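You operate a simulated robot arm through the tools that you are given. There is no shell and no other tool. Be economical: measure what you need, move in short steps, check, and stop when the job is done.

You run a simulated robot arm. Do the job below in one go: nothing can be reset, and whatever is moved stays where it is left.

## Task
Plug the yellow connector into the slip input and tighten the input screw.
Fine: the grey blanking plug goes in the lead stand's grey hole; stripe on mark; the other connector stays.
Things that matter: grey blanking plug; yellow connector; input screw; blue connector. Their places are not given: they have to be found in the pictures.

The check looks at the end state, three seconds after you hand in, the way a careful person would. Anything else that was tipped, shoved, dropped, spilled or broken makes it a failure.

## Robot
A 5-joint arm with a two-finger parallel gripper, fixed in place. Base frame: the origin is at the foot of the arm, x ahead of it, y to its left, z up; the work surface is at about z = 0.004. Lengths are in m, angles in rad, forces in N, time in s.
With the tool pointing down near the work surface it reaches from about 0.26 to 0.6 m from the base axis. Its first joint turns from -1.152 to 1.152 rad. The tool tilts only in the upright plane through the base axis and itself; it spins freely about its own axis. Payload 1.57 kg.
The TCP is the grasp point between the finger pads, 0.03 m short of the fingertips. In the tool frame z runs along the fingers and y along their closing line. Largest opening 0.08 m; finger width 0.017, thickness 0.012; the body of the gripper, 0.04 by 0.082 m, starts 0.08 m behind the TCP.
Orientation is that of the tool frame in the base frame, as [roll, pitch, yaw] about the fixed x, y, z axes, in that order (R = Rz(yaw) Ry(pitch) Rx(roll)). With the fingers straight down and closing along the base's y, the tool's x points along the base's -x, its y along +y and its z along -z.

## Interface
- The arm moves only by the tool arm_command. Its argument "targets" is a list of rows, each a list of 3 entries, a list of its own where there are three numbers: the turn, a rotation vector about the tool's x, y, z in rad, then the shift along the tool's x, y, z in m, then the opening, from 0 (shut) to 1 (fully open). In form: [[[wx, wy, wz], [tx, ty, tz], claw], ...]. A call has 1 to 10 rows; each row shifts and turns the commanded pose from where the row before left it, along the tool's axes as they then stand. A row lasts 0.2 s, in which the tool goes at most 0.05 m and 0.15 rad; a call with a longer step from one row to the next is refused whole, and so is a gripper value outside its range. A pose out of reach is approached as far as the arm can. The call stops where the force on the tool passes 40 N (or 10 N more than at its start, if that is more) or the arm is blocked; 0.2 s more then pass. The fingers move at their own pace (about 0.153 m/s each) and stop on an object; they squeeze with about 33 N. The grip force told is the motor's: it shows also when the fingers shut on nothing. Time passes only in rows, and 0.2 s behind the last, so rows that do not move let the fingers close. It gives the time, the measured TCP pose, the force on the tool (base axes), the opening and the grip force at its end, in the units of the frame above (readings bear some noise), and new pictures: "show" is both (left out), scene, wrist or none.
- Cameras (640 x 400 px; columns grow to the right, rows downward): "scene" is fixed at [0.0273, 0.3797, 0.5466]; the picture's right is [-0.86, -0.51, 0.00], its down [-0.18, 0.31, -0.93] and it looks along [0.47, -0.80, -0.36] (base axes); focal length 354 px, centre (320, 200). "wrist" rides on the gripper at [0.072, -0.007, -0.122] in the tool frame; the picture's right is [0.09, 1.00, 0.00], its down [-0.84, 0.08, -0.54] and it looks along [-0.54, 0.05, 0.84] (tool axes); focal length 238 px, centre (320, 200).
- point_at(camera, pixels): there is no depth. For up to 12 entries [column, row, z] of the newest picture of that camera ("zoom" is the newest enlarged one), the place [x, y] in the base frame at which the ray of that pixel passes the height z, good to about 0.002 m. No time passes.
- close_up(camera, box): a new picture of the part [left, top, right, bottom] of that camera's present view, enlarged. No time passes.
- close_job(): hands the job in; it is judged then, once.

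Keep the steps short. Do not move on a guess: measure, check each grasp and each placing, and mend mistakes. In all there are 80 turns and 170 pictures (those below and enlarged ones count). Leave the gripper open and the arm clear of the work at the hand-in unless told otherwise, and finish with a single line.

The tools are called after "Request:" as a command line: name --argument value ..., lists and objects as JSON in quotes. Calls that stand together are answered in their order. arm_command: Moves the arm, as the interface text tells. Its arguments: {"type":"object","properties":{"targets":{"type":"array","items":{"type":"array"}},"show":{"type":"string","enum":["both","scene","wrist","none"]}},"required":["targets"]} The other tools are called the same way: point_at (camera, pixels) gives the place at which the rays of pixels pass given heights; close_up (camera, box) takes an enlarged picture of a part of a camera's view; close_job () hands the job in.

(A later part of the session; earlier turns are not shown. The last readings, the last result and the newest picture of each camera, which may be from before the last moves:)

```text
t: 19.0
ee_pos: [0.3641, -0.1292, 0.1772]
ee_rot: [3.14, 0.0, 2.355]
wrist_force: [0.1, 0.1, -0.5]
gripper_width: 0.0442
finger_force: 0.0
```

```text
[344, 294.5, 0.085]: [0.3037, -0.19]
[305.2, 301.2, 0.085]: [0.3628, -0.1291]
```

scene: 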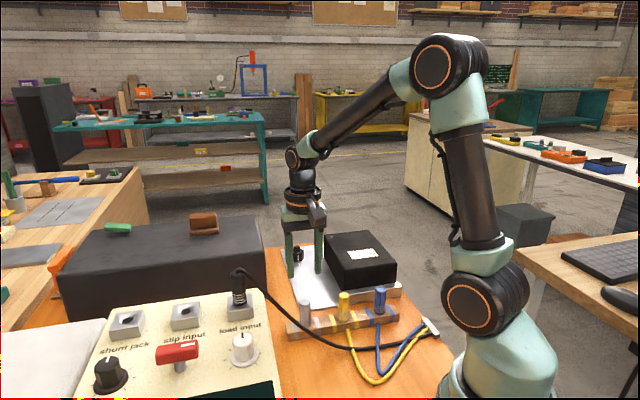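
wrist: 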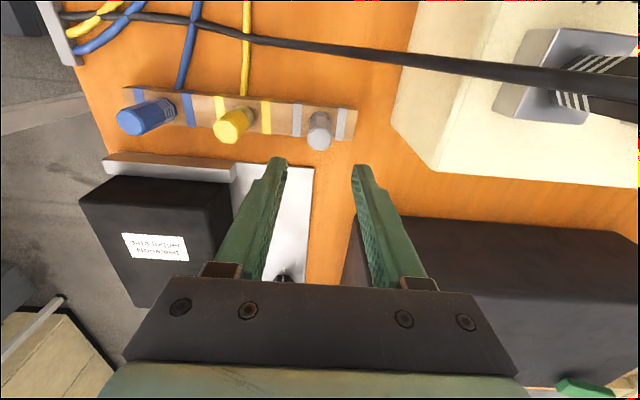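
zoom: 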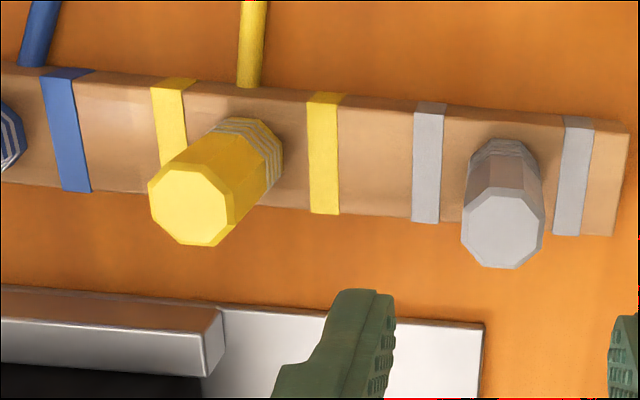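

Yellow is at (0.304, -0.188), which is 0.084 m along tool -y. I move over it and come down to just above the top.

Request:
arm_command --targets '[[[0, 0, 0], [0.0007, -0.042, 0], 0.6], [[0, 0, 0], [0, -0.0421, 0], 0.6], [[0, 0, 0], [0, 0, 0.045], 0.6], [[0, 0, 0], [0, 0, 0], 0.6]]'

Request:
close_up --camera "wrist" --box '[220, 90, 412, 210]'

```text
t: 20.0
ee_pos: [0.3047, -0.1821, 0.1281]
ee_rot: [-3.141, 0.001, 2.353]
wrist_force: [-1.4, -0.2, -0.1]
gripper_width: 0.048
finger_force: 0.0
```

scene: 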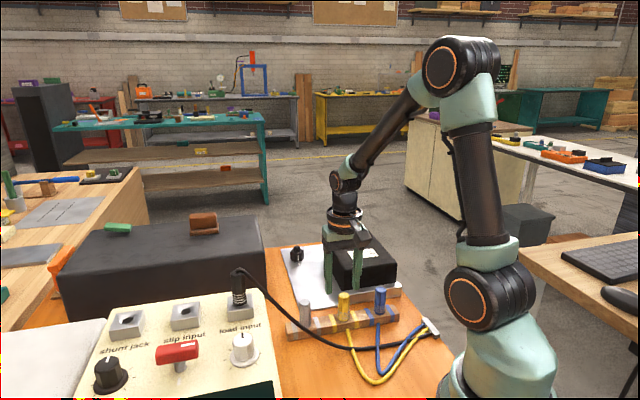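
wrist: 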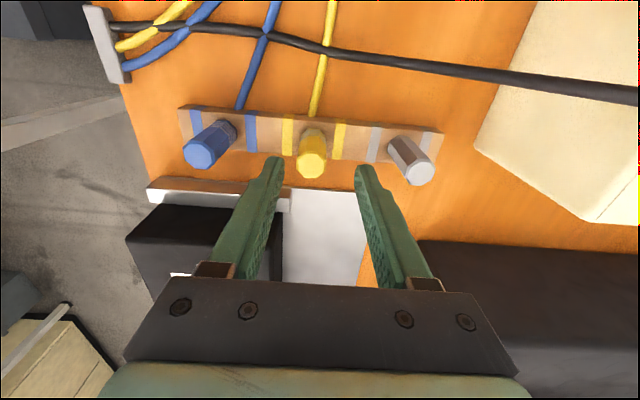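

```text
3.33 times, centred on (316, 150) of wrist
```

zoom: 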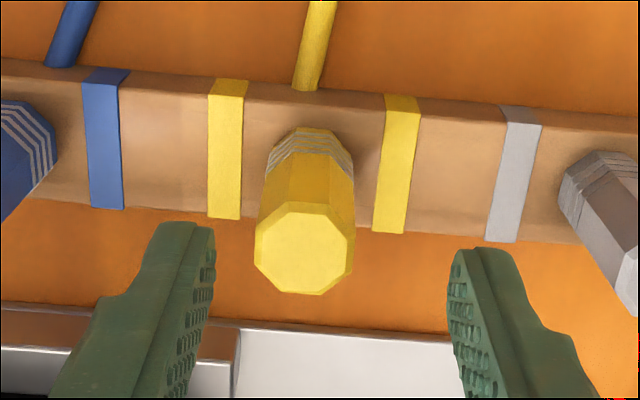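

Request:
point_at --camera "wrist" --pixels '[[310.9, 164.4, 0.085], [310.9, 164.4, 0.082]]'

Request:
arm_command --targets '[[[0, 0, 0], [0, 0, 0], 0.6]]' --show "none"

```text
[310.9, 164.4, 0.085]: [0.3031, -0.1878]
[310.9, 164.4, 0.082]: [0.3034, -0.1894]
```

```text
t: 20.4
ee_pos: [0.3048, -0.1821, 0.1274]
ee_rot: [3.141, 0.001, 2.354]
wrist_force: [-0.3, 0.1, 0.2]
gripper_width: 0.0481
finger_force: 0.1
```

Yellow is at (0.3031, -0.188). I correct by x -0.003, y -0.0054 and go down to TCP ≈ 0.065.

Request:
arm_command --targets '[[[0, 0, 0], [-0.003, -0.0054, 0], 0.6], [[0, 0, 0], [0, 0, 0.02], 0.6], [[0, 0, 0], [0, 0, 0.02], 0.6], [[0, 0, 0], [0, 0, 0.022], 0.6], [[0, 0, 0], [0, 0, 0], 0.6]]' --show "wrist"

```text
t: 21.6
ee_pos: [0.3007, -0.1905, 0.0651]
ee_rot: [3.141, 0.0, 2.354]
wrist_force: [0.2, 0.1, 0.1]
gripper_width: 0.0482
finger_force: 0.1
```

wrist: 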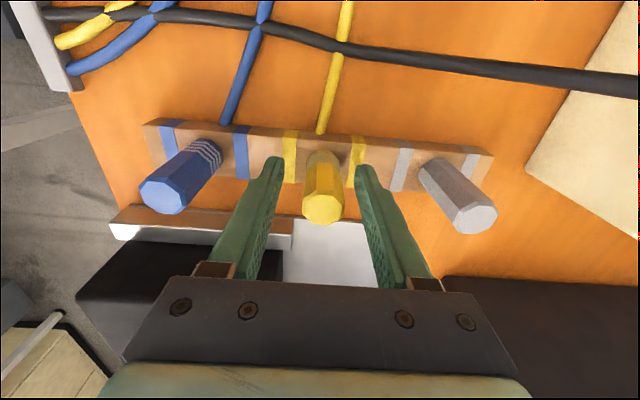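

I centre with y +0.003 and close.

Request:
arm_command --targets '[[[0, 0, 0], [0, 0.0028, 0], 0.6], [[0, 0, 0], [0, 0, 0], 0.4], [[0, 0, 0], [0, 0, 0], 0], [[0, 0, 0], [0, 0, 0], 0]]' --show "wrist"

```text
t: 22.6
ee_pos: [0.3039, -0.1889, 0.0647]
ee_rot: [-3.141, 0.0, 2.354]
wrist_force: [-0.7, 0.8, 0.7]
gripper_width: 0.0222
finger_force: 33.4
```

wrist: 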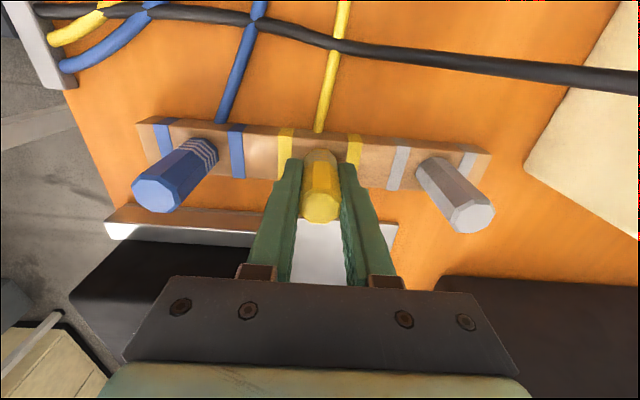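

Gripped cleanly with almost no side force. I lift slowly.

Request:
arm_command --targets '[[[0, 0, 0], [0, 0, -0.01], 0], [[0, 0, 0], [0, 0, -0.015], 0], [[0, 0, 0], [0, 0, -0.03], 0], [[0, 0, 0], [0, 0, -0.04], 0], [[0, 0, 0], [0, 0, 0], 0]]'

Request:
close_up --camera "scene" --box '[270, 210, 450, 390]'

```text
t: 23.8
ee_pos: [0.3005, -0.1928, 0.1587]
ee_rot: [-3.141, 0.0, 2.354]
wrist_force: [0.2, 0.8, -0.2]
gripper_width: 0.0223
finger_force: 33.2
```

scene: 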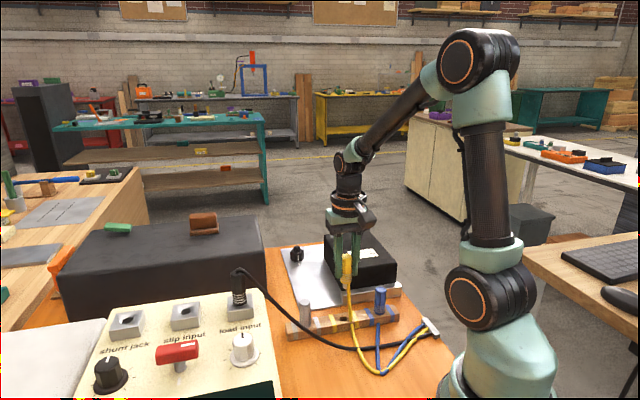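
wrist: 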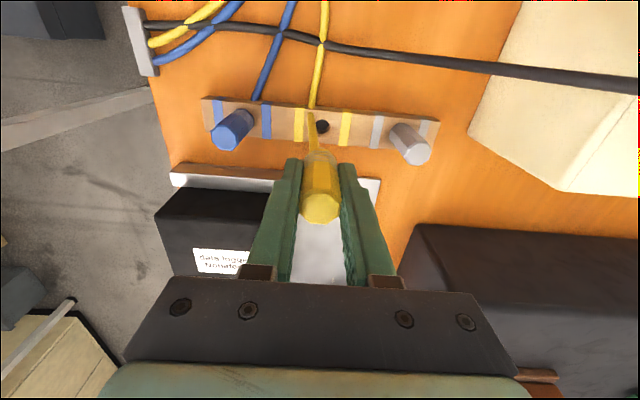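

```text
2.22 times, centred on (360, 300) of scene
```

zoom: 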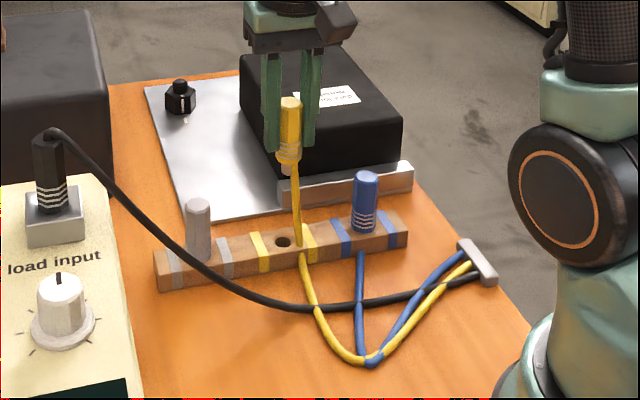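

The lead hangs from the connector's pin end. I raise to about 0.31 and travel along the front side of the load plug, so I do not pass over it, watching the force.

Request:
arm_command --targets '[[[0, 0, 0], [0, 0, -0.05], 0], [[0, 0, 0], [0, 0, -0.05], 0], [[0, 0, 0], [0, 0, -0.05], 0], [[0, 0, 0], [0.0235, 0.0371, 0], 0], [[0, 0, 0], [0.0235, 0.0371, 0], 0], [[0, 0, 0], [0.0235, 0.0371, 0], 0], [[0, 0, 0], [0.0235, 0.0371, 0], 0], [[0, 0, 0], [0, 0, 0], 0]]'

```text
t: 25.6
ee_pos: [0.3432, -0.0196, 0.3083]
ee_rot: [3.14, 0.0, 2.355]
wrist_force: [-0.9, -0.1, -0.6]
gripper_width: 0.0221
finger_force: 33.4
```

scene: 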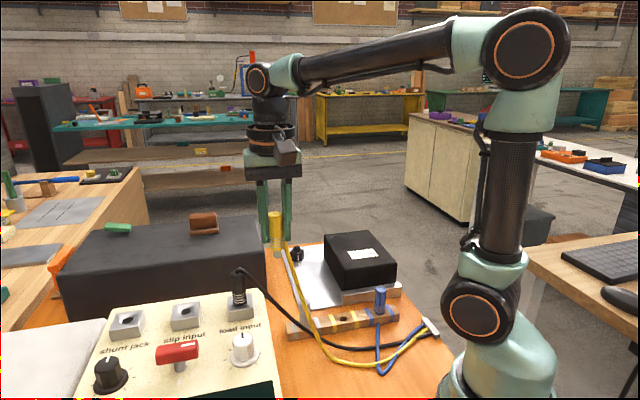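
wrist: 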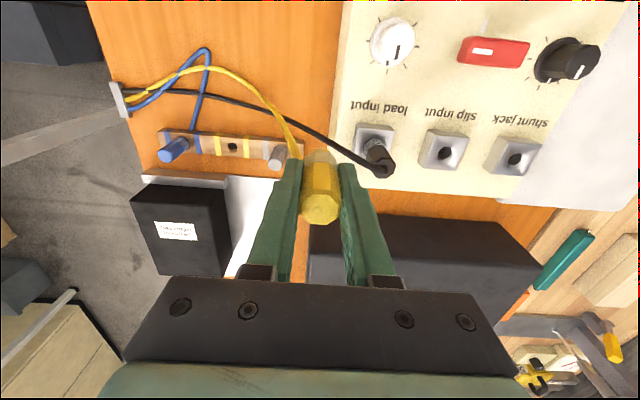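

The lead follows freely with no force. I continue to above the slip input.

Request:
arm_command --targets '[[[0, 0, 0], [0.0243, 0.0348, 0], 0], [[0, 0, 0], [0.0243, 0.0348, 0], 0], [[0, 0, 0], [-0.0238, 0.0295, 0], 0], [[0, 0, 0], [-0.0238, 0.0295, 0], 0], [[0, 0, 0], [-0.0238, 0.0295, 0], 0], [[0, 0, 0], [0, 0, 0], 0]]'

Request:
close_up --camera "scene" --box '[130, 200, 290, 350]'

Request:
close_up --camera "wrist" --box '[240, 80, 400, 180]'

```text
t: 27.0
ee_pos: [0.4703, 0.076, 0.3073]
ee_rot: [3.142, -0.001, 2.354]
wrist_force: [-0.7, -0.3, -1.6]
gripper_width: 0.0222
finger_force: 33.0
```

scene: 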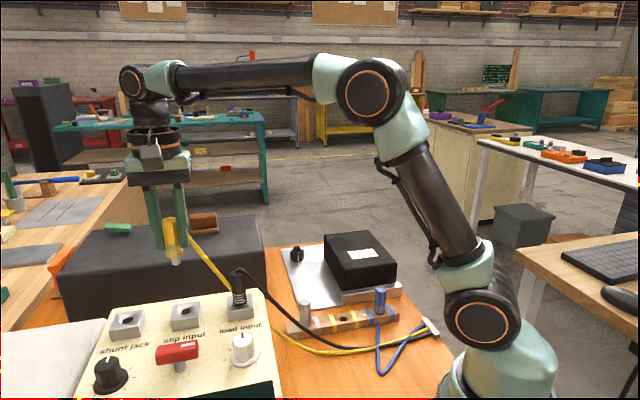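
wrist: 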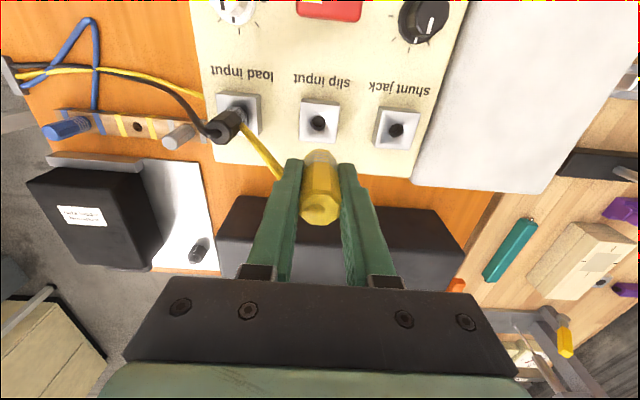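

```text
2.67 times, centred on (210, 275) of scene
```

zoom: 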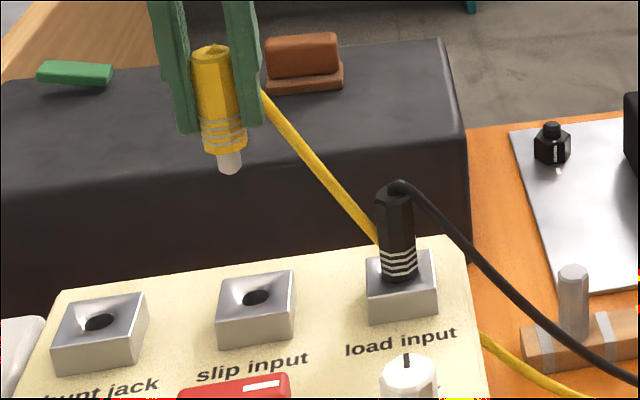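

```text
4.00 times, centred on (320, 130) of wrist
```

zoom: 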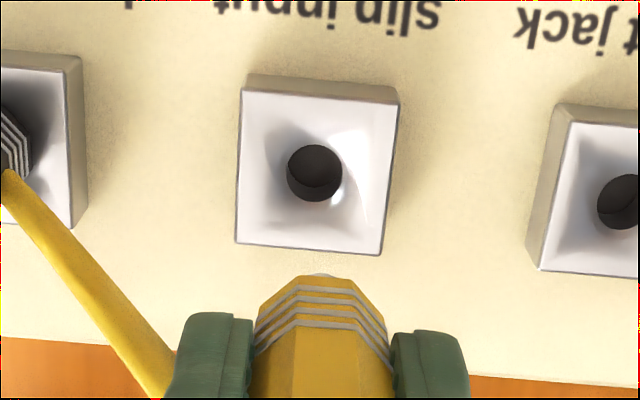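

The lead now hangs from the side and reaches easily. I descend to TCP ≈ 0.225, with the pin still above the funnel, and check the alignment.

Request:
arm_command --targets '[[[0, 0, 0], [0, 0, 0.03], 0], [[0, 0, 0], [0, 0, 0.03], 0], [[0, 0, 0], [0, 0, 0.022], 0], [[0, 0, 0], [0, 0, 0], 0]]' --show "none"

Request:
close_up --camera "scene" --box '[145, 240, 241, 340]'

Request:
close_up --camera "wrist" --box '[256, 100, 384, 180]'

```text
t: 28.0
ee_pos: [0.4691, 0.078, 0.2249]
ee_rot: [3.14, 0.002, 2.355]
wrist_force: [-0.3, -0.5, 0.4]
gripper_width: 0.0221
finger_force: 32.7
```

```text
4.00 times, centred on (193, 290) of scene
```

zoom: 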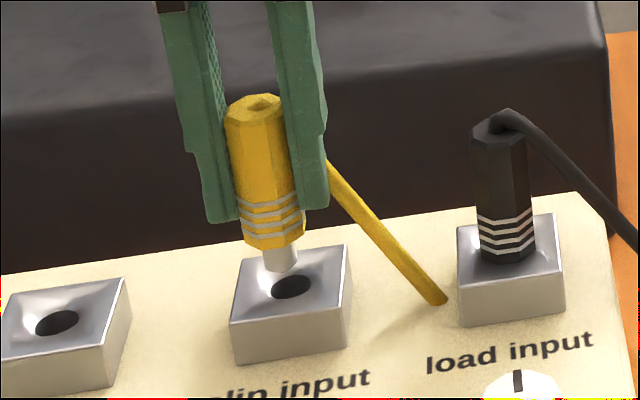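

```text
5.00 times, centred on (320, 140) of wrist
```

zoom: 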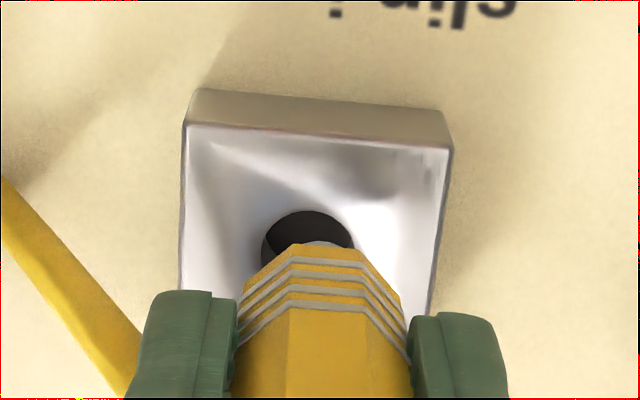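

In both views the hole is about 2 mm toward tool -y. I shift y -0.002 and x -0.0015, lower 6 mm, and look again.

Request:
arm_command --targets '[[[0, 0, 0], [-0.0015, -0.002, 0.003], 0], [[0, 0, 0], [0, 0, 0.003], 0], [[0, 0, 0], [0, 0, 0], 0]]' --show "none"

Request:
close_up --camera "scene" --box '[145, 260, 225, 325]'

Request:
close_up --camera "wrist" --box '[256, 100, 384, 180]'

```text
t: 28.8
ee_pos: [0.4684, 0.074, 0.2208]
ee_rot: [-3.14, 0.0, 2.353]
wrist_force: [0.2, -0.5, -0.1]
gripper_width: 0.0222
finger_force: 33.2
```

```text
6.15 times, centred on (185, 292) of scene
```

zoom: 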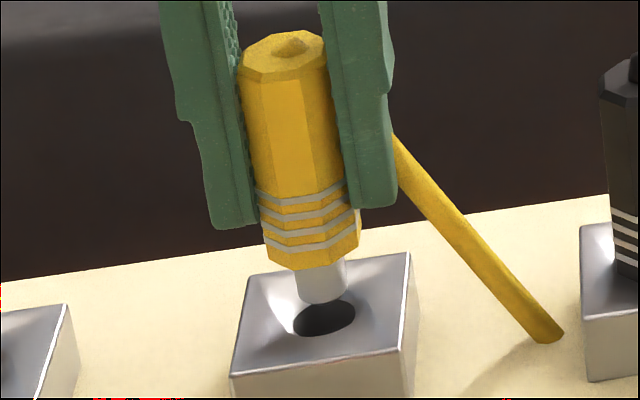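

```text
5.00 times, centred on (320, 140) of wrist
```

zoom: 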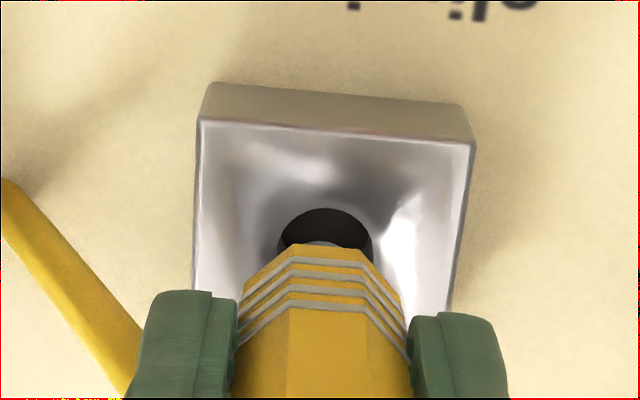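

It is well centred now, and the funnel helps. I lower in small steps, watching force.

Request:
arm_command --targets '[[[0, 0, 0], [0, 0, 0.004], 0], [[0, 0, 0], [0, 0, 0.004], 0], [[0, 0, 0], [0, 0, 0], 0]]' --show "none"

Request:
close_up --camera "scene" --box '[145, 260, 225, 325]'

```text
t: 29.6
ee_pos: [0.4696, 0.0744, 0.2121]
ee_rot: [-3.141, 0.0, 2.354]
wrist_force: [0.4, 0.1, -1.0]
gripper_width: 0.0222
finger_force: 33.0
```

```text
6.15 times, centred on (185, 292) of scene
```

zoom: 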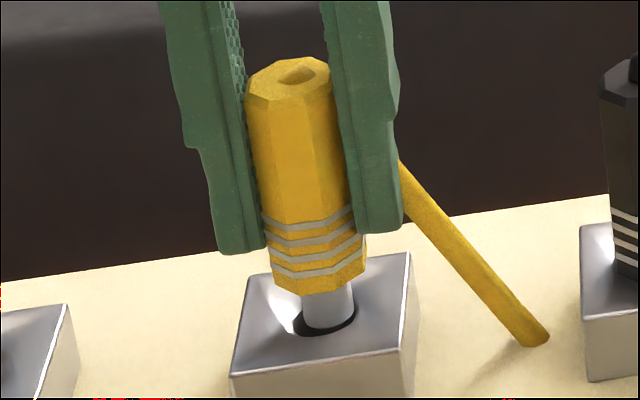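

The pin is at the hole with no force. I go down further in 3 mm steps.

Request:
arm_command --targets '[[[0, 0, 0], [0, 0, 0.003], 0], [[0, 0, 0], [0, 0, 0.003], 0], [[0, 0, 0], [0, 0, 0.003], 0], [[0, 0, 0], [0, 0, 0], 0]]' --show "none"

Request:
close_up --camera "scene" --box '[145, 260, 225, 325]'

```text
t: 30.6
ee_pos: [0.4695, 0.0743, 0.2053]
ee_rot: [-3.14, 0.0, 2.355]
wrist_force: [1.0, 4.2, -0.1]
gripper_width: 0.0223
finger_force: 33.0
```

```text
6.15 times, centred on (185, 292) of scene
```

zoom: 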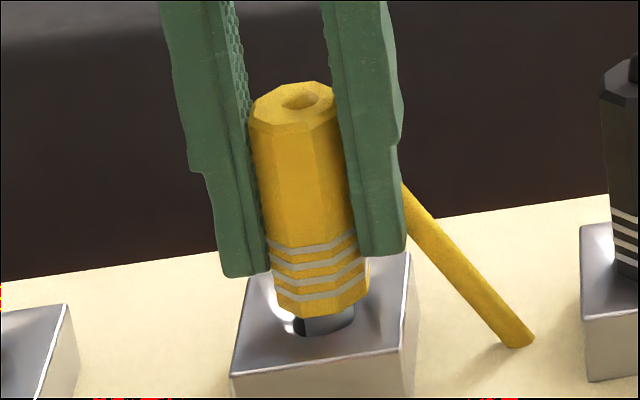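

A light side force of 4 N along +y means the pin is in the hole. I ease that way by 1 mm and keep lowering.

Request:
arm_command --targets '[[[0, 0, 0], [0.0007, 0.0007, 0.001], 0], [[0, 0, 0], [0, 0, 0.002], 0], [[0, 0, 0], [0, 0, 0.002], 0], [[0, 0, 0], [0, 0, 0], 0]]' --show "none"

Request:
close_up --camera "scene" --box '[145, 260, 225, 325]'

```text
t: 31.6
ee_pos: [0.4689, 0.075, 0.2]
ee_rot: [3.141, 0.004, 2.354]
wrist_force: [-6.1, -3.4, 17.9]
gripper_width: 0.0222
finger_force: 32.9
```

```text
6.15 times, centred on (185, 292) of scene
```

zoom: 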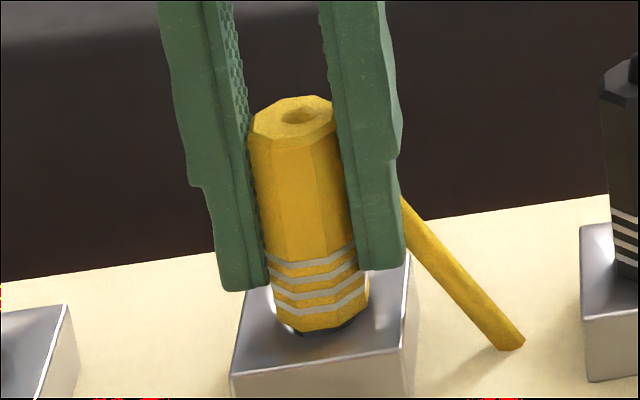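

18 N up at z = 0.200, so it is nearly seated, though a thin dark gap shows at the right. I ease the side force and press 1.5 mm more.

Request:
arm_command --targets '[[[0, 0, 0], [0, -0.001, 0], 0], [[0, 0, 0], [0, 0, 0.0012], 0], [[0, 0, 0], [0, 0, 0], 0]]' --show "none"

Request:
close_up --camera "scene" --box '[145, 260, 225, 325]'

Request:
close_up --camera "wrist" --box '[240, 90, 400, 190]'

```text
t: 32.4
ee_pos: [0.4701, 0.073, 0.1987]
ee_rot: [3.139, 0.003, 2.357]
wrist_force: [-0.5, 10.0, 24.3]
gripper_width: 0.0224
finger_force: 32.6
```

```text
6.15 times, centred on (185, 292) of scene
```

zoom: 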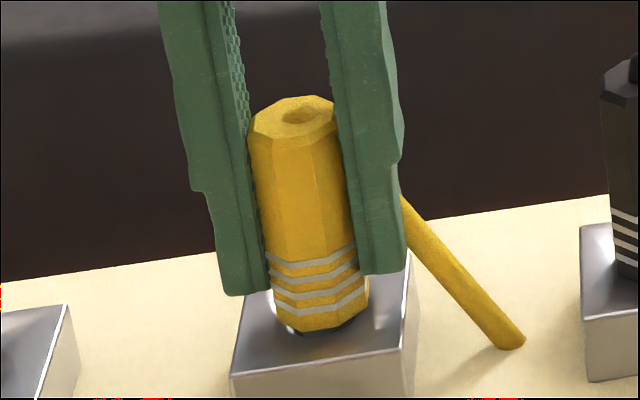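

```text
4.00 times, centred on (320, 140) of wrist
```

zoom: 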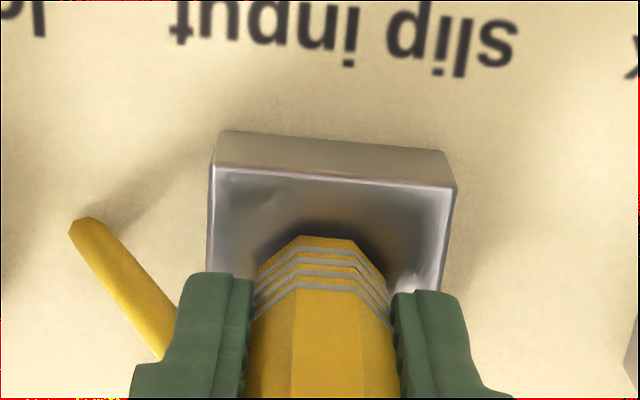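

The connector did not move with the last push, although the fingers did. There is 10 N of side force along +y, so it may be binding slightly. I relieve the side force and read again.

Request:
arm_command --targets '[[[0, 0, 0], [0.0008, 0.0008, -0.001], 0], [[0, 0, 0], [0, 0, 0], 0]]' --show "none"

Request:
close_up --camera "scene" --box '[161, 270, 209, 320]'

```text
t: 33.0
ee_pos: [0.4692, 0.0735, 0.1989]
ee_rot: [3.14, 0.002, 2.353]
wrist_force: [6.0, 5.4, 12.4]
gripper_width: 0.0221
finger_force: 32.6
```

```text
8.00 times, centred on (185, 295) of scene
```

zoom: 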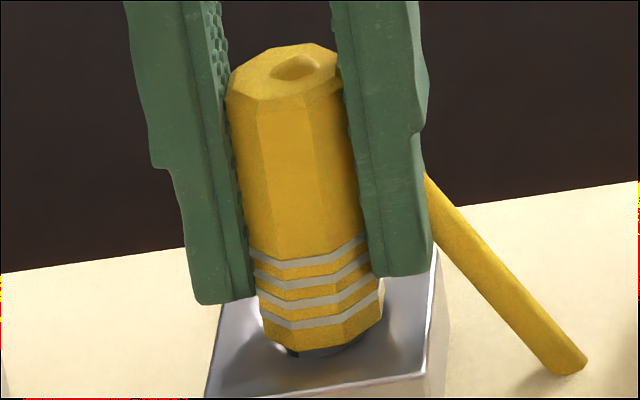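

A little of the pin still shows, about 2 mm. The side force is now along tool +y, so I shift +0.0015 that way and press again.

Request:
arm_command --targets '[[[0, 0, 0], [0, 0.0015, 0], 0], [[0, 0, 0], [0, 0, 0], 0], [[0, 0, 0], [0, 0, 0.0015], 0], [[0, 0, 0], [0, 0, 0], 0]]' --show "none"

Request:
close_up --camera "scene" --box '[161, 270, 209, 320]'

```text
t: 34.0
ee_pos: [0.4704, 0.0746, 0.1969]
ee_rot: [-3.139, -0.002, 2.353]
wrist_force: [-2.2, -16.3, 22.8]
gripper_width: 0.0226
finger_force: 32.6
```

```text
8.00 times, centred on (185, 295) of scene
```

zoom: 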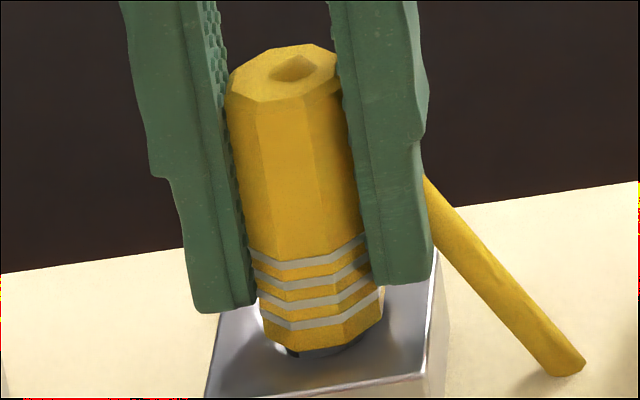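

The fingers only slide on the connector, so it has a hard stop here. I take off the load, release, rise, and read the display.

Request:
arm_command --targets '[[[0, 0, 0], [-0.0007, -0.0007, -0.002], 0], [[0, 0, 0], [0, 0, 0], 0.35], [[0, 0, 0], [0, 0, 0], 0.55], [[0, 0, 0], [0, 0, -0.03], 0.55], [[0, 0, 0], [0, 0, -0.04], 0.55], [[0, 0, 0], [0, 0, -0.04], 0.55], [[0, 0, 0], [-0.03, 0, -0.03], 0.55], [[0, 0, 0], [0, 0, 0], 0.55]]'

Request:
close_up --camera "scene" --box '[140, 265, 220, 390]'

Request:
close_up --camera "wrist" --box '[220, 0, 430, 135]'

```text
t: 35.8
ee_pos: [0.4881, 0.054, 0.3398]
ee_rot: [-3.141, 0.001, 2.354]
wrist_force: [0.9, 0.4, -0.6]
gripper_width: 0.0438
finger_force: 0.0
```

scene: 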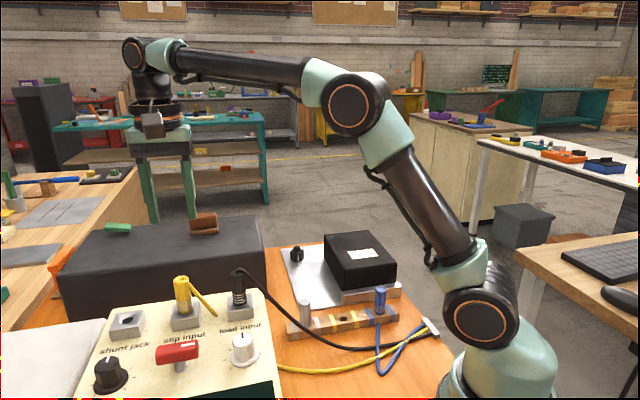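
wrist: 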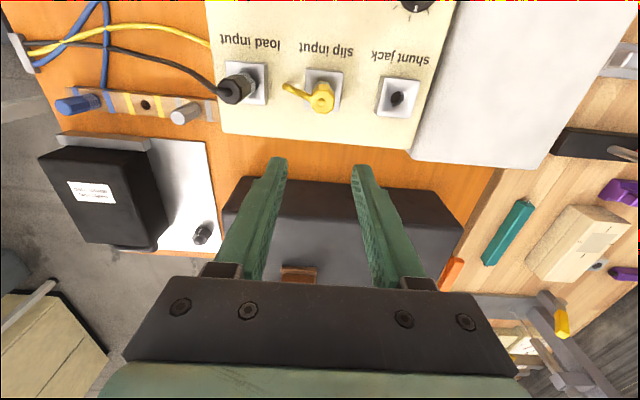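

```text
3.20 times, centred on (180, 328) of scene
```

zoom: 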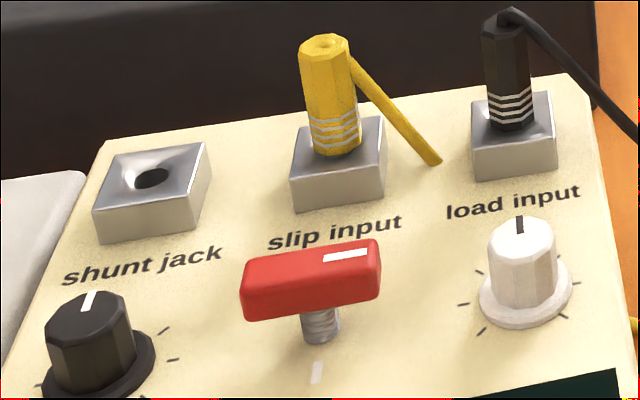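

```text
2.96 times, centred on (325, 68) of wrist
```

zoom: 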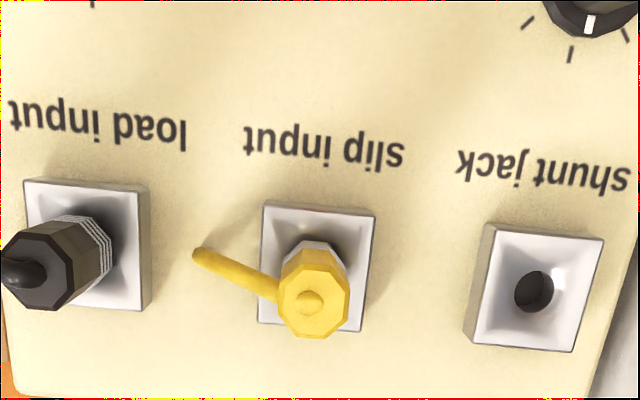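

The yellow body sits straight, maybe 1–2 mm proud compared with how the grey plug sat. I move back along tool +x to read the display and look at the handle.

Request:
arm_command --targets '[[[0, 0, 0], [0.042, 0, -0.01], 0.55], [[0, 0, 0], [0.042, 0, 0], 0.55], [[0, 0, 0], [0.042, 0, 0], 0.55], [[0, 0, 0], [0.042, 0, 0], 0.55], [[0, 0, 0], [0.042, 0, 0], 0.55], [[0, 0, 0], [0, 0, 0], 0.55]]' --show "wrist"

Request:
close_up --camera "wrist" --box '[220, 40, 430, 172]'

```text
t: 37.2
ee_pos: [0.3417, 0.2018, 0.3486]
ee_rot: [-3.142, 0.0, 2.355]
wrist_force: [-0.4, -0.8, -0.2]
gripper_width: 0.0439
finger_force: 0.0
```

wrist: 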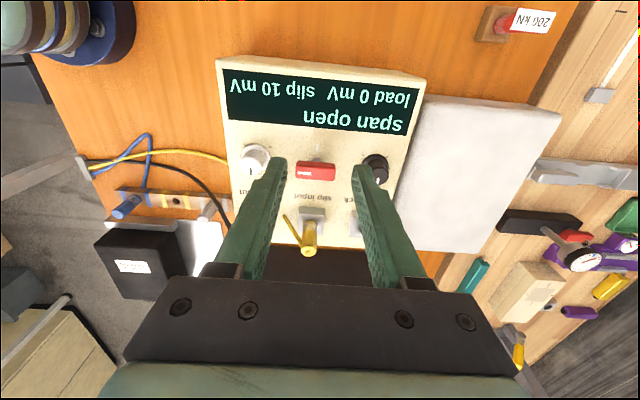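

```text
3.03 times, centred on (325, 106) of wrist
```

zoom: 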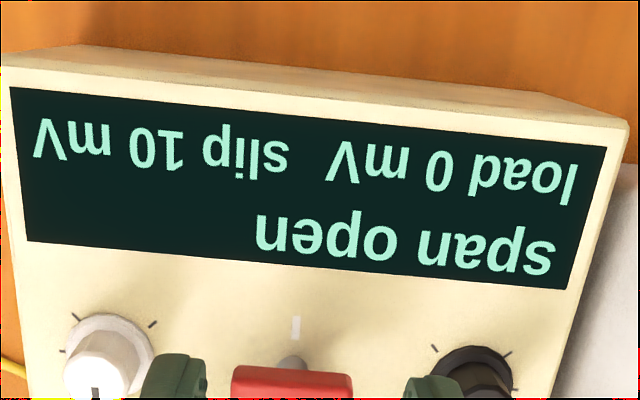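

The display reads "slip 10 mV", so the connector is in contact. Now the screw: the bar lies along the row, so I need to close across it. I move over it at (0.397, 0.148) and spin the tool -90°.

Request:
arm_command --targets '[[[0, 0, 0], [-0.038, 0, 0], 0.6], [[0, 0, 0], [-0.038, 0, 0], 0.6], [[0, 0, -0.143], [0, 0, 0], 0.6], [[0, 0, -0.143], [0, 0, 0], 0.6], [[0, 0, -0.143], [0, 0, 0], 0.6], [[0, 0, -0.143], [0, 0, 0], 0.6], [[0, 0, -0.143], [0, 0, 0], 0.6], [[0, 0, -0.143], [0, 0, 0], 0.6], [[0, 0, -0.143], [0, 0, 0], 0.6], [[0, 0, -0.143], [0, 0, 0], 0.6]]' --show "none"

Request:
arm_command --targets '[[[0, 0, -0.143], [0, 0, 0], 0.6], [[0, 0, -0.143], [0, 0, 0], 0.6], [[0, 0, -0.141], [0, 0, 0.05], 0.6], [[0, 0, 0], [0, 0, 0.03], 0.6], [[0, 0, 0], [0, 0, 0], 0.6]]'

Request:
close_up --camera "wrist" --box '[230, 70, 410, 190]'

```text
t: 39.4
ee_pos: [0.3956, 0.1494, 0.3497]
ee_rot: [-3.141, 0.002, -2.781]
wrist_force: [0.0, 0.7, -0.2]
gripper_width: 0.0481
finger_force: 0.0
```

```text
t: 40.6
ee_pos: [0.3976, 0.147, 0.27]
ee_rot: [-3.141, 0.001, -2.357]
wrist_force: [0.5, 0.3, -0.4]
gripper_width: 0.0482
finger_force: 0.1
```

scene: 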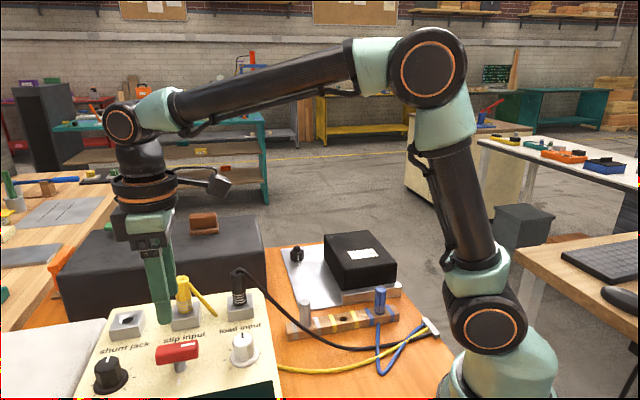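
wrist: 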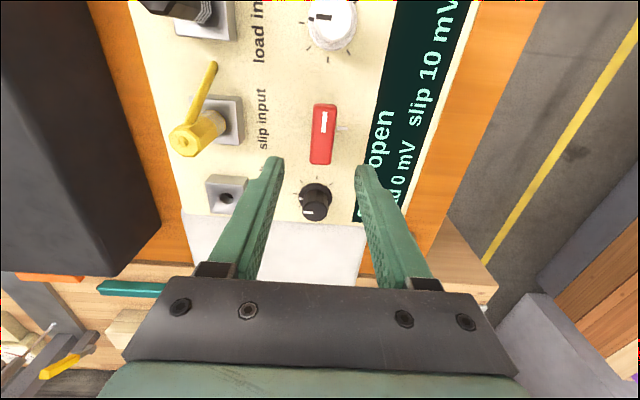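

```text
3.33 times, centred on (320, 130) of wrist
```

zoom: 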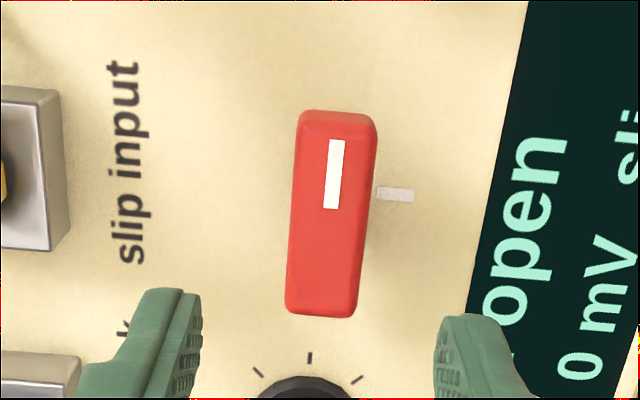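

Request:
point_at --camera "wrist" --pixels '[[323, 135.1, 0.17], [323, 135.1, 0.165], [342.5, 128.5, 0.132], [319.7, 163.6, 0.17], [325.7, 107.5, 0.17]]'

Request:
point_at --camera "scene" --pixels '[[177.5, 348.5, 0.17], [177.5, 348.5, 0.165]]'

```text
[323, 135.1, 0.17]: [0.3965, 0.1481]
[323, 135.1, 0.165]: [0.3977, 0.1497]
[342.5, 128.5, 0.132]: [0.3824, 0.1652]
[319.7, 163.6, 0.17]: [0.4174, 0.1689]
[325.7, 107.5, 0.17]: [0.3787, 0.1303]
```

```text
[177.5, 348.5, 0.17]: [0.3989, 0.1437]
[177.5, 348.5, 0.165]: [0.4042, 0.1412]
```

The bar centre is (0.397, 0.148), its axis is at 45°, and the TCP is right above it. I descend to 0.20 first and check.

Request:
arm_command --targets '[[[0, 0, 0], [0, 0, 0.035], 0.6], [[0, 0, 0], [0, 0, 0.03], 0.6], [[0, 0, 0], [0, 0, 0], 0.6]]'

Request:
close_up --camera "wrist" --box '[224, 110, 416, 230]'

```text
t: 41.4
ee_pos: [0.3961, 0.151, 0.2037]
ee_rot: [3.141, 0.001, -2.358]
wrist_force: [0.7, -0.4, -0.4]
gripper_width: 0.048
finger_force: 0.0
```

scene: 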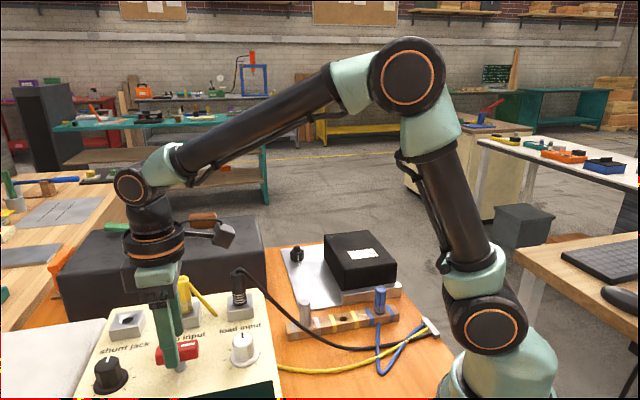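
wrist: 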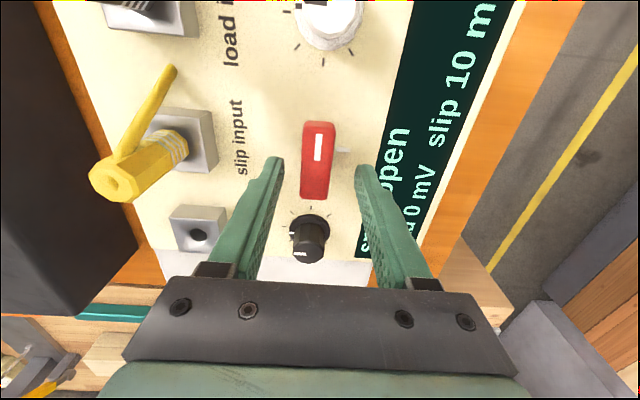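

```text
3.33 times, centred on (320, 170) of wrist
```

zoom: 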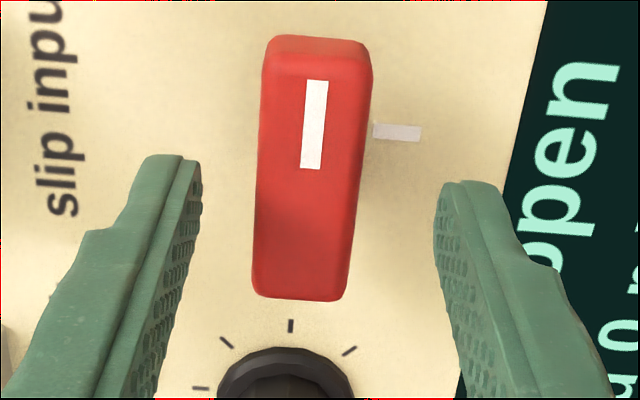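

Request:
point_at --camera "wrist" --pixels '[[317, 161.6, 0.172], [317, 161.6, 0.168]]'

Request:
arm_command --targets '[[[0, 0, 0], [0, 0, 0], 0.6]]' --show "none"

```text
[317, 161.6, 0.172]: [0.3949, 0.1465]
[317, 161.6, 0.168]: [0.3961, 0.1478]
```

```text
t: 41.8
ee_pos: [0.396, 0.1505, 0.2056]
ee_rot: [-3.141, 0.0, -2.359]
wrist_force: [0.0, 0.1, -0.3]
gripper_width: 0.0479
finger_force: 0.0
```

I correct by x +0.0019, y -0.0019 and descend to about 0.175, leaving the fingertips about 13 mm above the panel.

Request:
arm_command --targets '[[[0, 0, 0], [0.0019, -0.0019, 0.01], 0.6], [[0, 0, 0], [0, 0, 0.01], 0.6], [[0, 0, 0], [0, 0, 0.01], 0.6], [[0, 0, 0], [0, 0, 0], 0.6]]'

Request:
close_up --camera "scene" --box '[130, 270, 230, 395]'

```text
t: 42.8
ee_pos: [0.3959, 0.1455, 0.1746]
ee_rot: [-3.141, 0.001, -2.358]
wrist_force: [0.0, -0.5, 0.5]
gripper_width: 0.048
finger_force: 0.1
```

scene: 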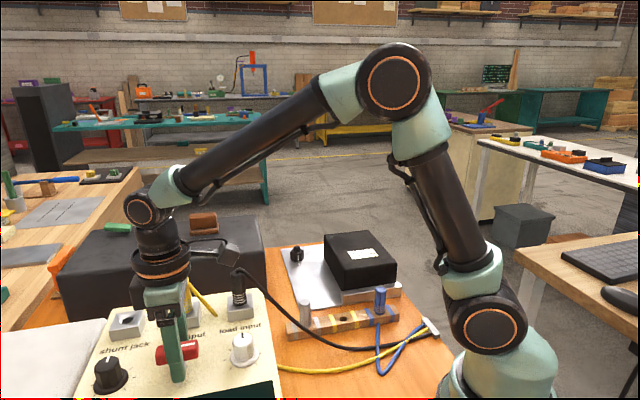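
wrist: 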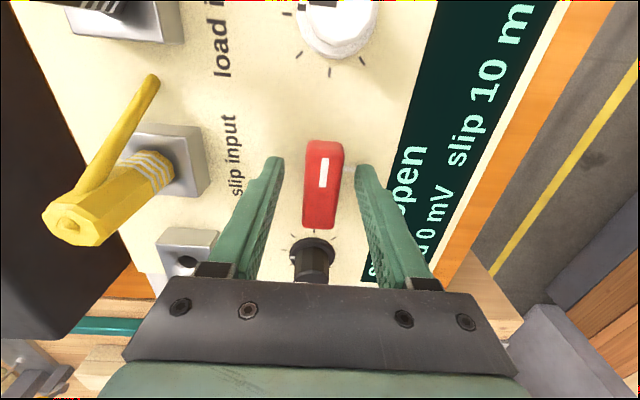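

```text
3.20 times, centred on (180, 332) of scene
```

zoom: 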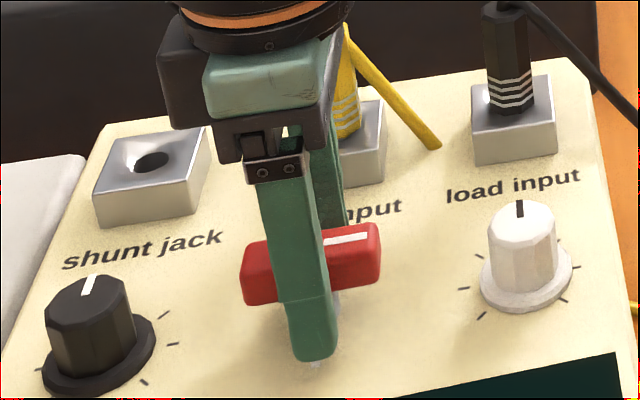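

The fingers straddle the bar centrally. I close.

Request:
arm_command --targets '[[[0, 0, 0], [-0.0008, 0, 0], 0.4], [[0, 0, 0], [0, 0, 0], 0.2], [[0, 0, 0], [0, 0, 0], 0], [[0, 0, 0], [0, 0, 0], 0]]' --show "wrist"

```text
t: 43.8
ee_pos: [0.3957, 0.1473, 0.1743]
ee_rot: [-3.141, -0.002, -2.357]
wrist_force: [-13.2, 17.9, 5.7]
gripper_width: 0.0218
finger_force: 34.3
```

wrist: 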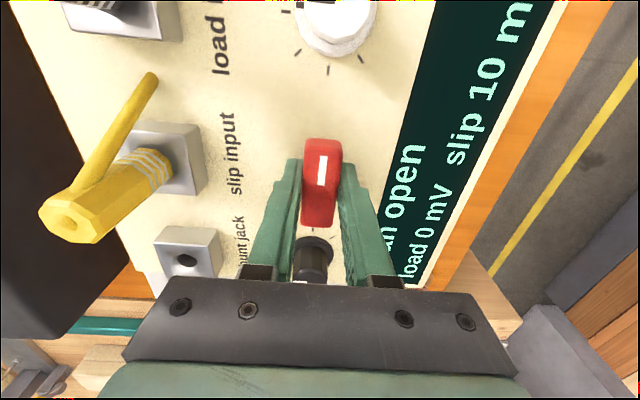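

Gripped at 0.0218. A side force of about 22 N acts along tool +y, so I ease 1.2 mm that way.

Request:
arm_command --targets '[[[0, 0, 0], [0, 0.0012, 0], 0], [[0, 0, 0], [0, 0, 0], 0]]' --show "none"

```text
t: 44.4
ee_pos: [0.3953, 0.1475, 0.1747]
ee_rot: [-3.141, -0.002, -2.357]
wrist_force: [-13.2, 9.0, 7.5]
gripper_width: 0.022
finger_force: 34.6
```

Request:
arm_command --targets '[[[0, 0, 0], [0, 0.001, -0.0004], 0], [[0, 0, 0], [0, 0, 0], 0]]' --show "none"

```text
t: 45.0
ee_pos: [0.3941, 0.1477, 0.1746]
ee_rot: [3.141, -0.001, -2.359]
wrist_force: [-5.8, 6.5, -6.1]
gripper_width: 0.022
finger_force: 34.1
```

Residual force is small. I start the clockwise turn (+wz about the downward tool axis) with 0.4 rad and check.

Request:
arm_command --targets '[[[0, 0, 0.1], [0, 0, 0], 0], [[0, 0, 0.1], [0, 0, 0], 0], [[0, 0, 0.1], [0, 0, 0], 0], [[0, 0, 0.1], [0, 0, 0], 0], [[0, 0, 0], [0, 0, 0], 0]]'

Request:
close_up --camera "scene" --box '[130, 270, 230, 395]'

```text
t: 46.2
ee_pos: [0.3948, 0.1482, 0.1742]
ee_rot: [3.141, 0.001, -2.761]
wrist_force: [5.2, -9.6, -3.5]
gripper_width: 0.0217
finger_force: 35.0
```

scene: 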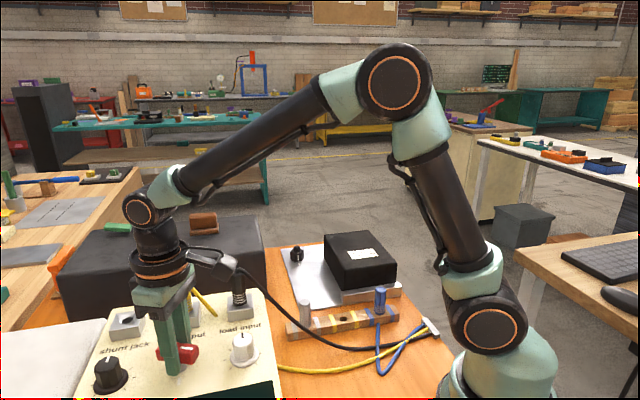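
wrist: 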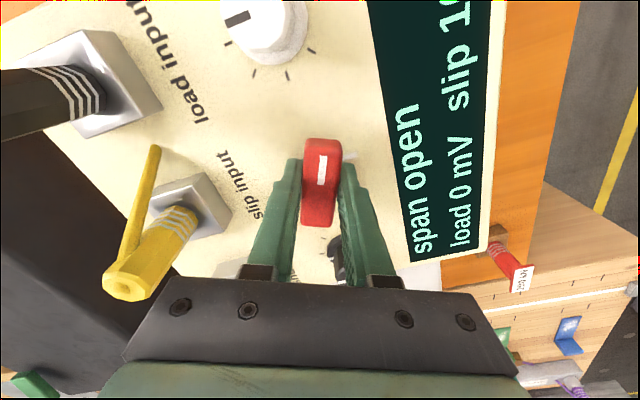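

```text
3.20 times, centred on (180, 332) of scene
```

zoom: 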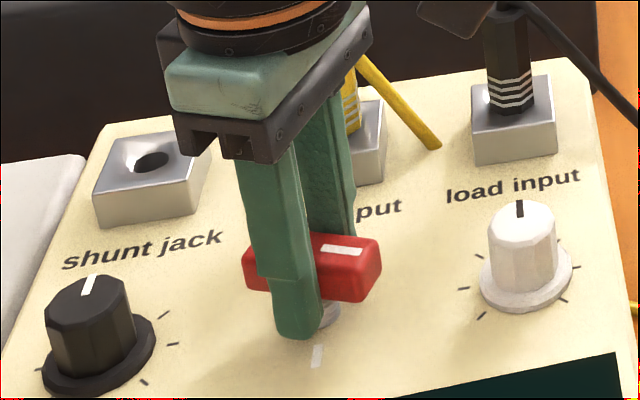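

The bar turns with the tool, clockwise. I continue another 0.78 rad.

Request:
arm_command --targets '[[[0, 0, 0.13], [0, 0, 0], 0], [[0, 0, 0.13], [0, 0, 0], 0], [[0, 0, 0.13], [0, 0, 0], 0], [[0, 0, 0.13], [0, 0, 0], 0], [[0, 0, 0.13], [0, 0, 0], 0], [[0, 0, 0.13], [0, 0, 0], 0], [[0, 0, 0], [0, 0, 0], 0]]'

Request:
close_up --camera "scene" --box '[130, 270, 230, 395]'

```text
t: 47.8
ee_pos: [0.3948, 0.1486, 0.1754]
ee_rot: [3.141, 0.001, 2.747]
wrist_force: [1.9, 19.9, -13.8]
gripper_width: 0.0215
finger_force: 35.5
```

scene: 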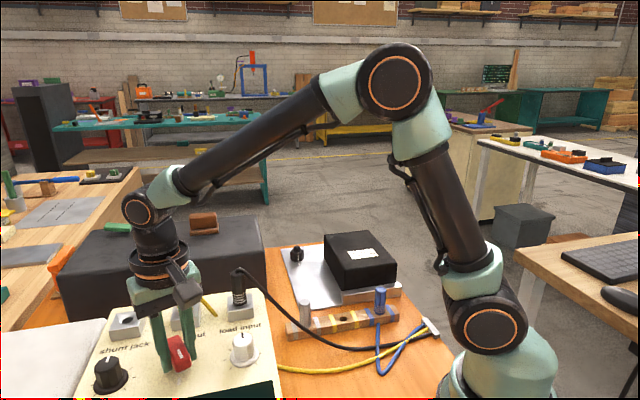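
wrist: 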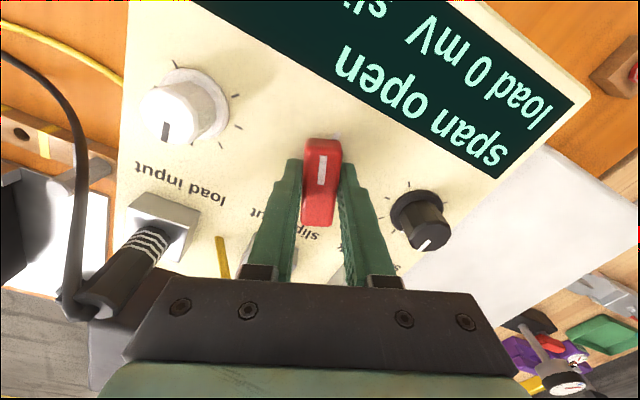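

```text
3.20 times, centred on (180, 332) of scene
```

zoom: 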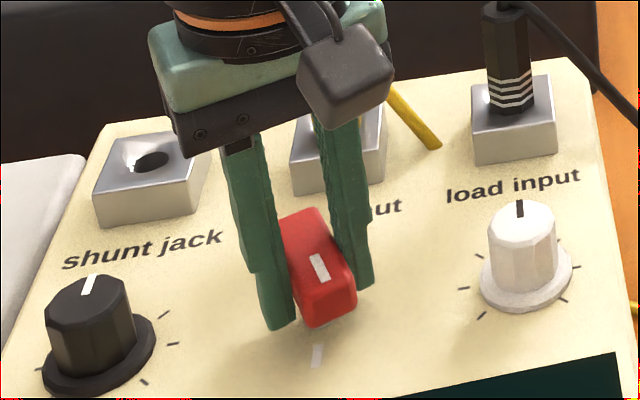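

The screw is drawing down (-14 N in z). I follow it by 1 mm, ease the +y side load, and turn the remaining 0.39 rad.

Request:
arm_command --targets '[[[0, 0, 0], [0.0004, 0.0009, 0.0008], 0], [[0, 0, 0.1], [0, 0, 0], 0], [[0, 0, 0.1], [0, 0, 0.0003], 0], [[0, 0, 0.1], [0, 0, 0.0003], 0], [[0, 0, 0.09], [0, 0, 0], 0], [[0, 0, 0], [0, 0, 0], 0]]'

Request:
close_up --camera "scene" --box '[130, 270, 230, 395]'

Request:
close_up --camera "wrist" --box '[250, 100, 410, 240]'

```text
t: 49.2
ee_pos: [0.395, 0.1483, 0.175]
ee_rot: [3.141, 0.001, 2.351]
wrist_force: [-12.8, 0.2, 21.6]
gripper_width: 0.0219
finger_force: 34.8
```

scene: 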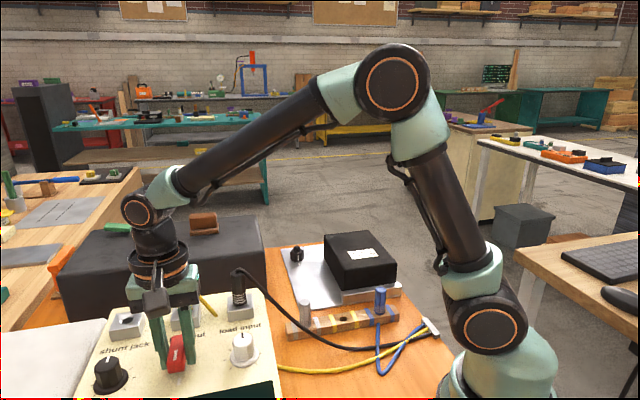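
wrist: 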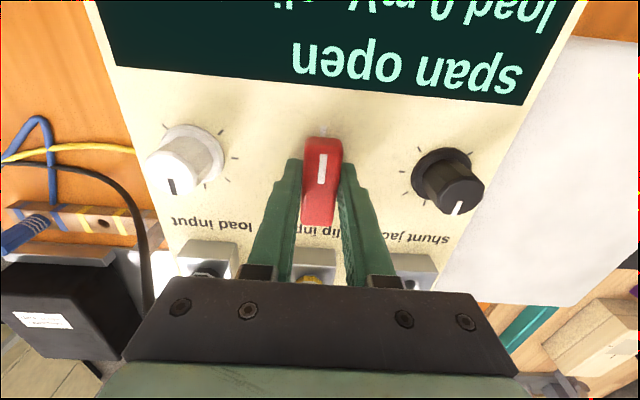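

```text
3.20 times, centred on (180, 332) of scene
```

zoom: 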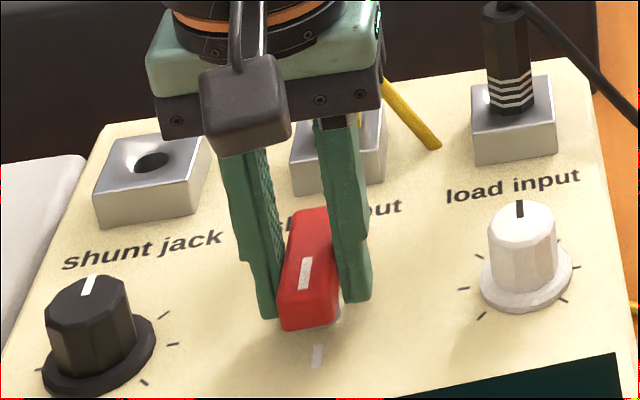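

```text
2.86 times, centred on (330, 170) of wrist
```

zoom: 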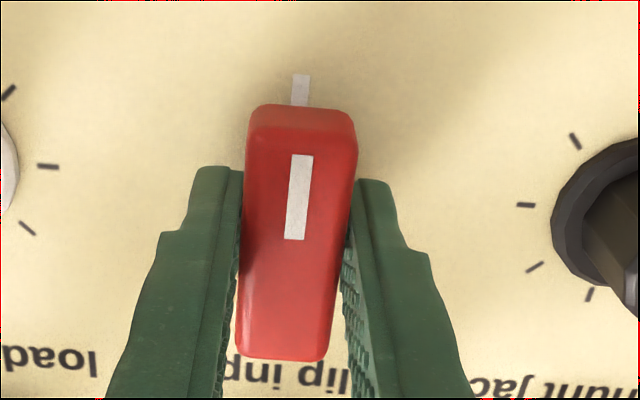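

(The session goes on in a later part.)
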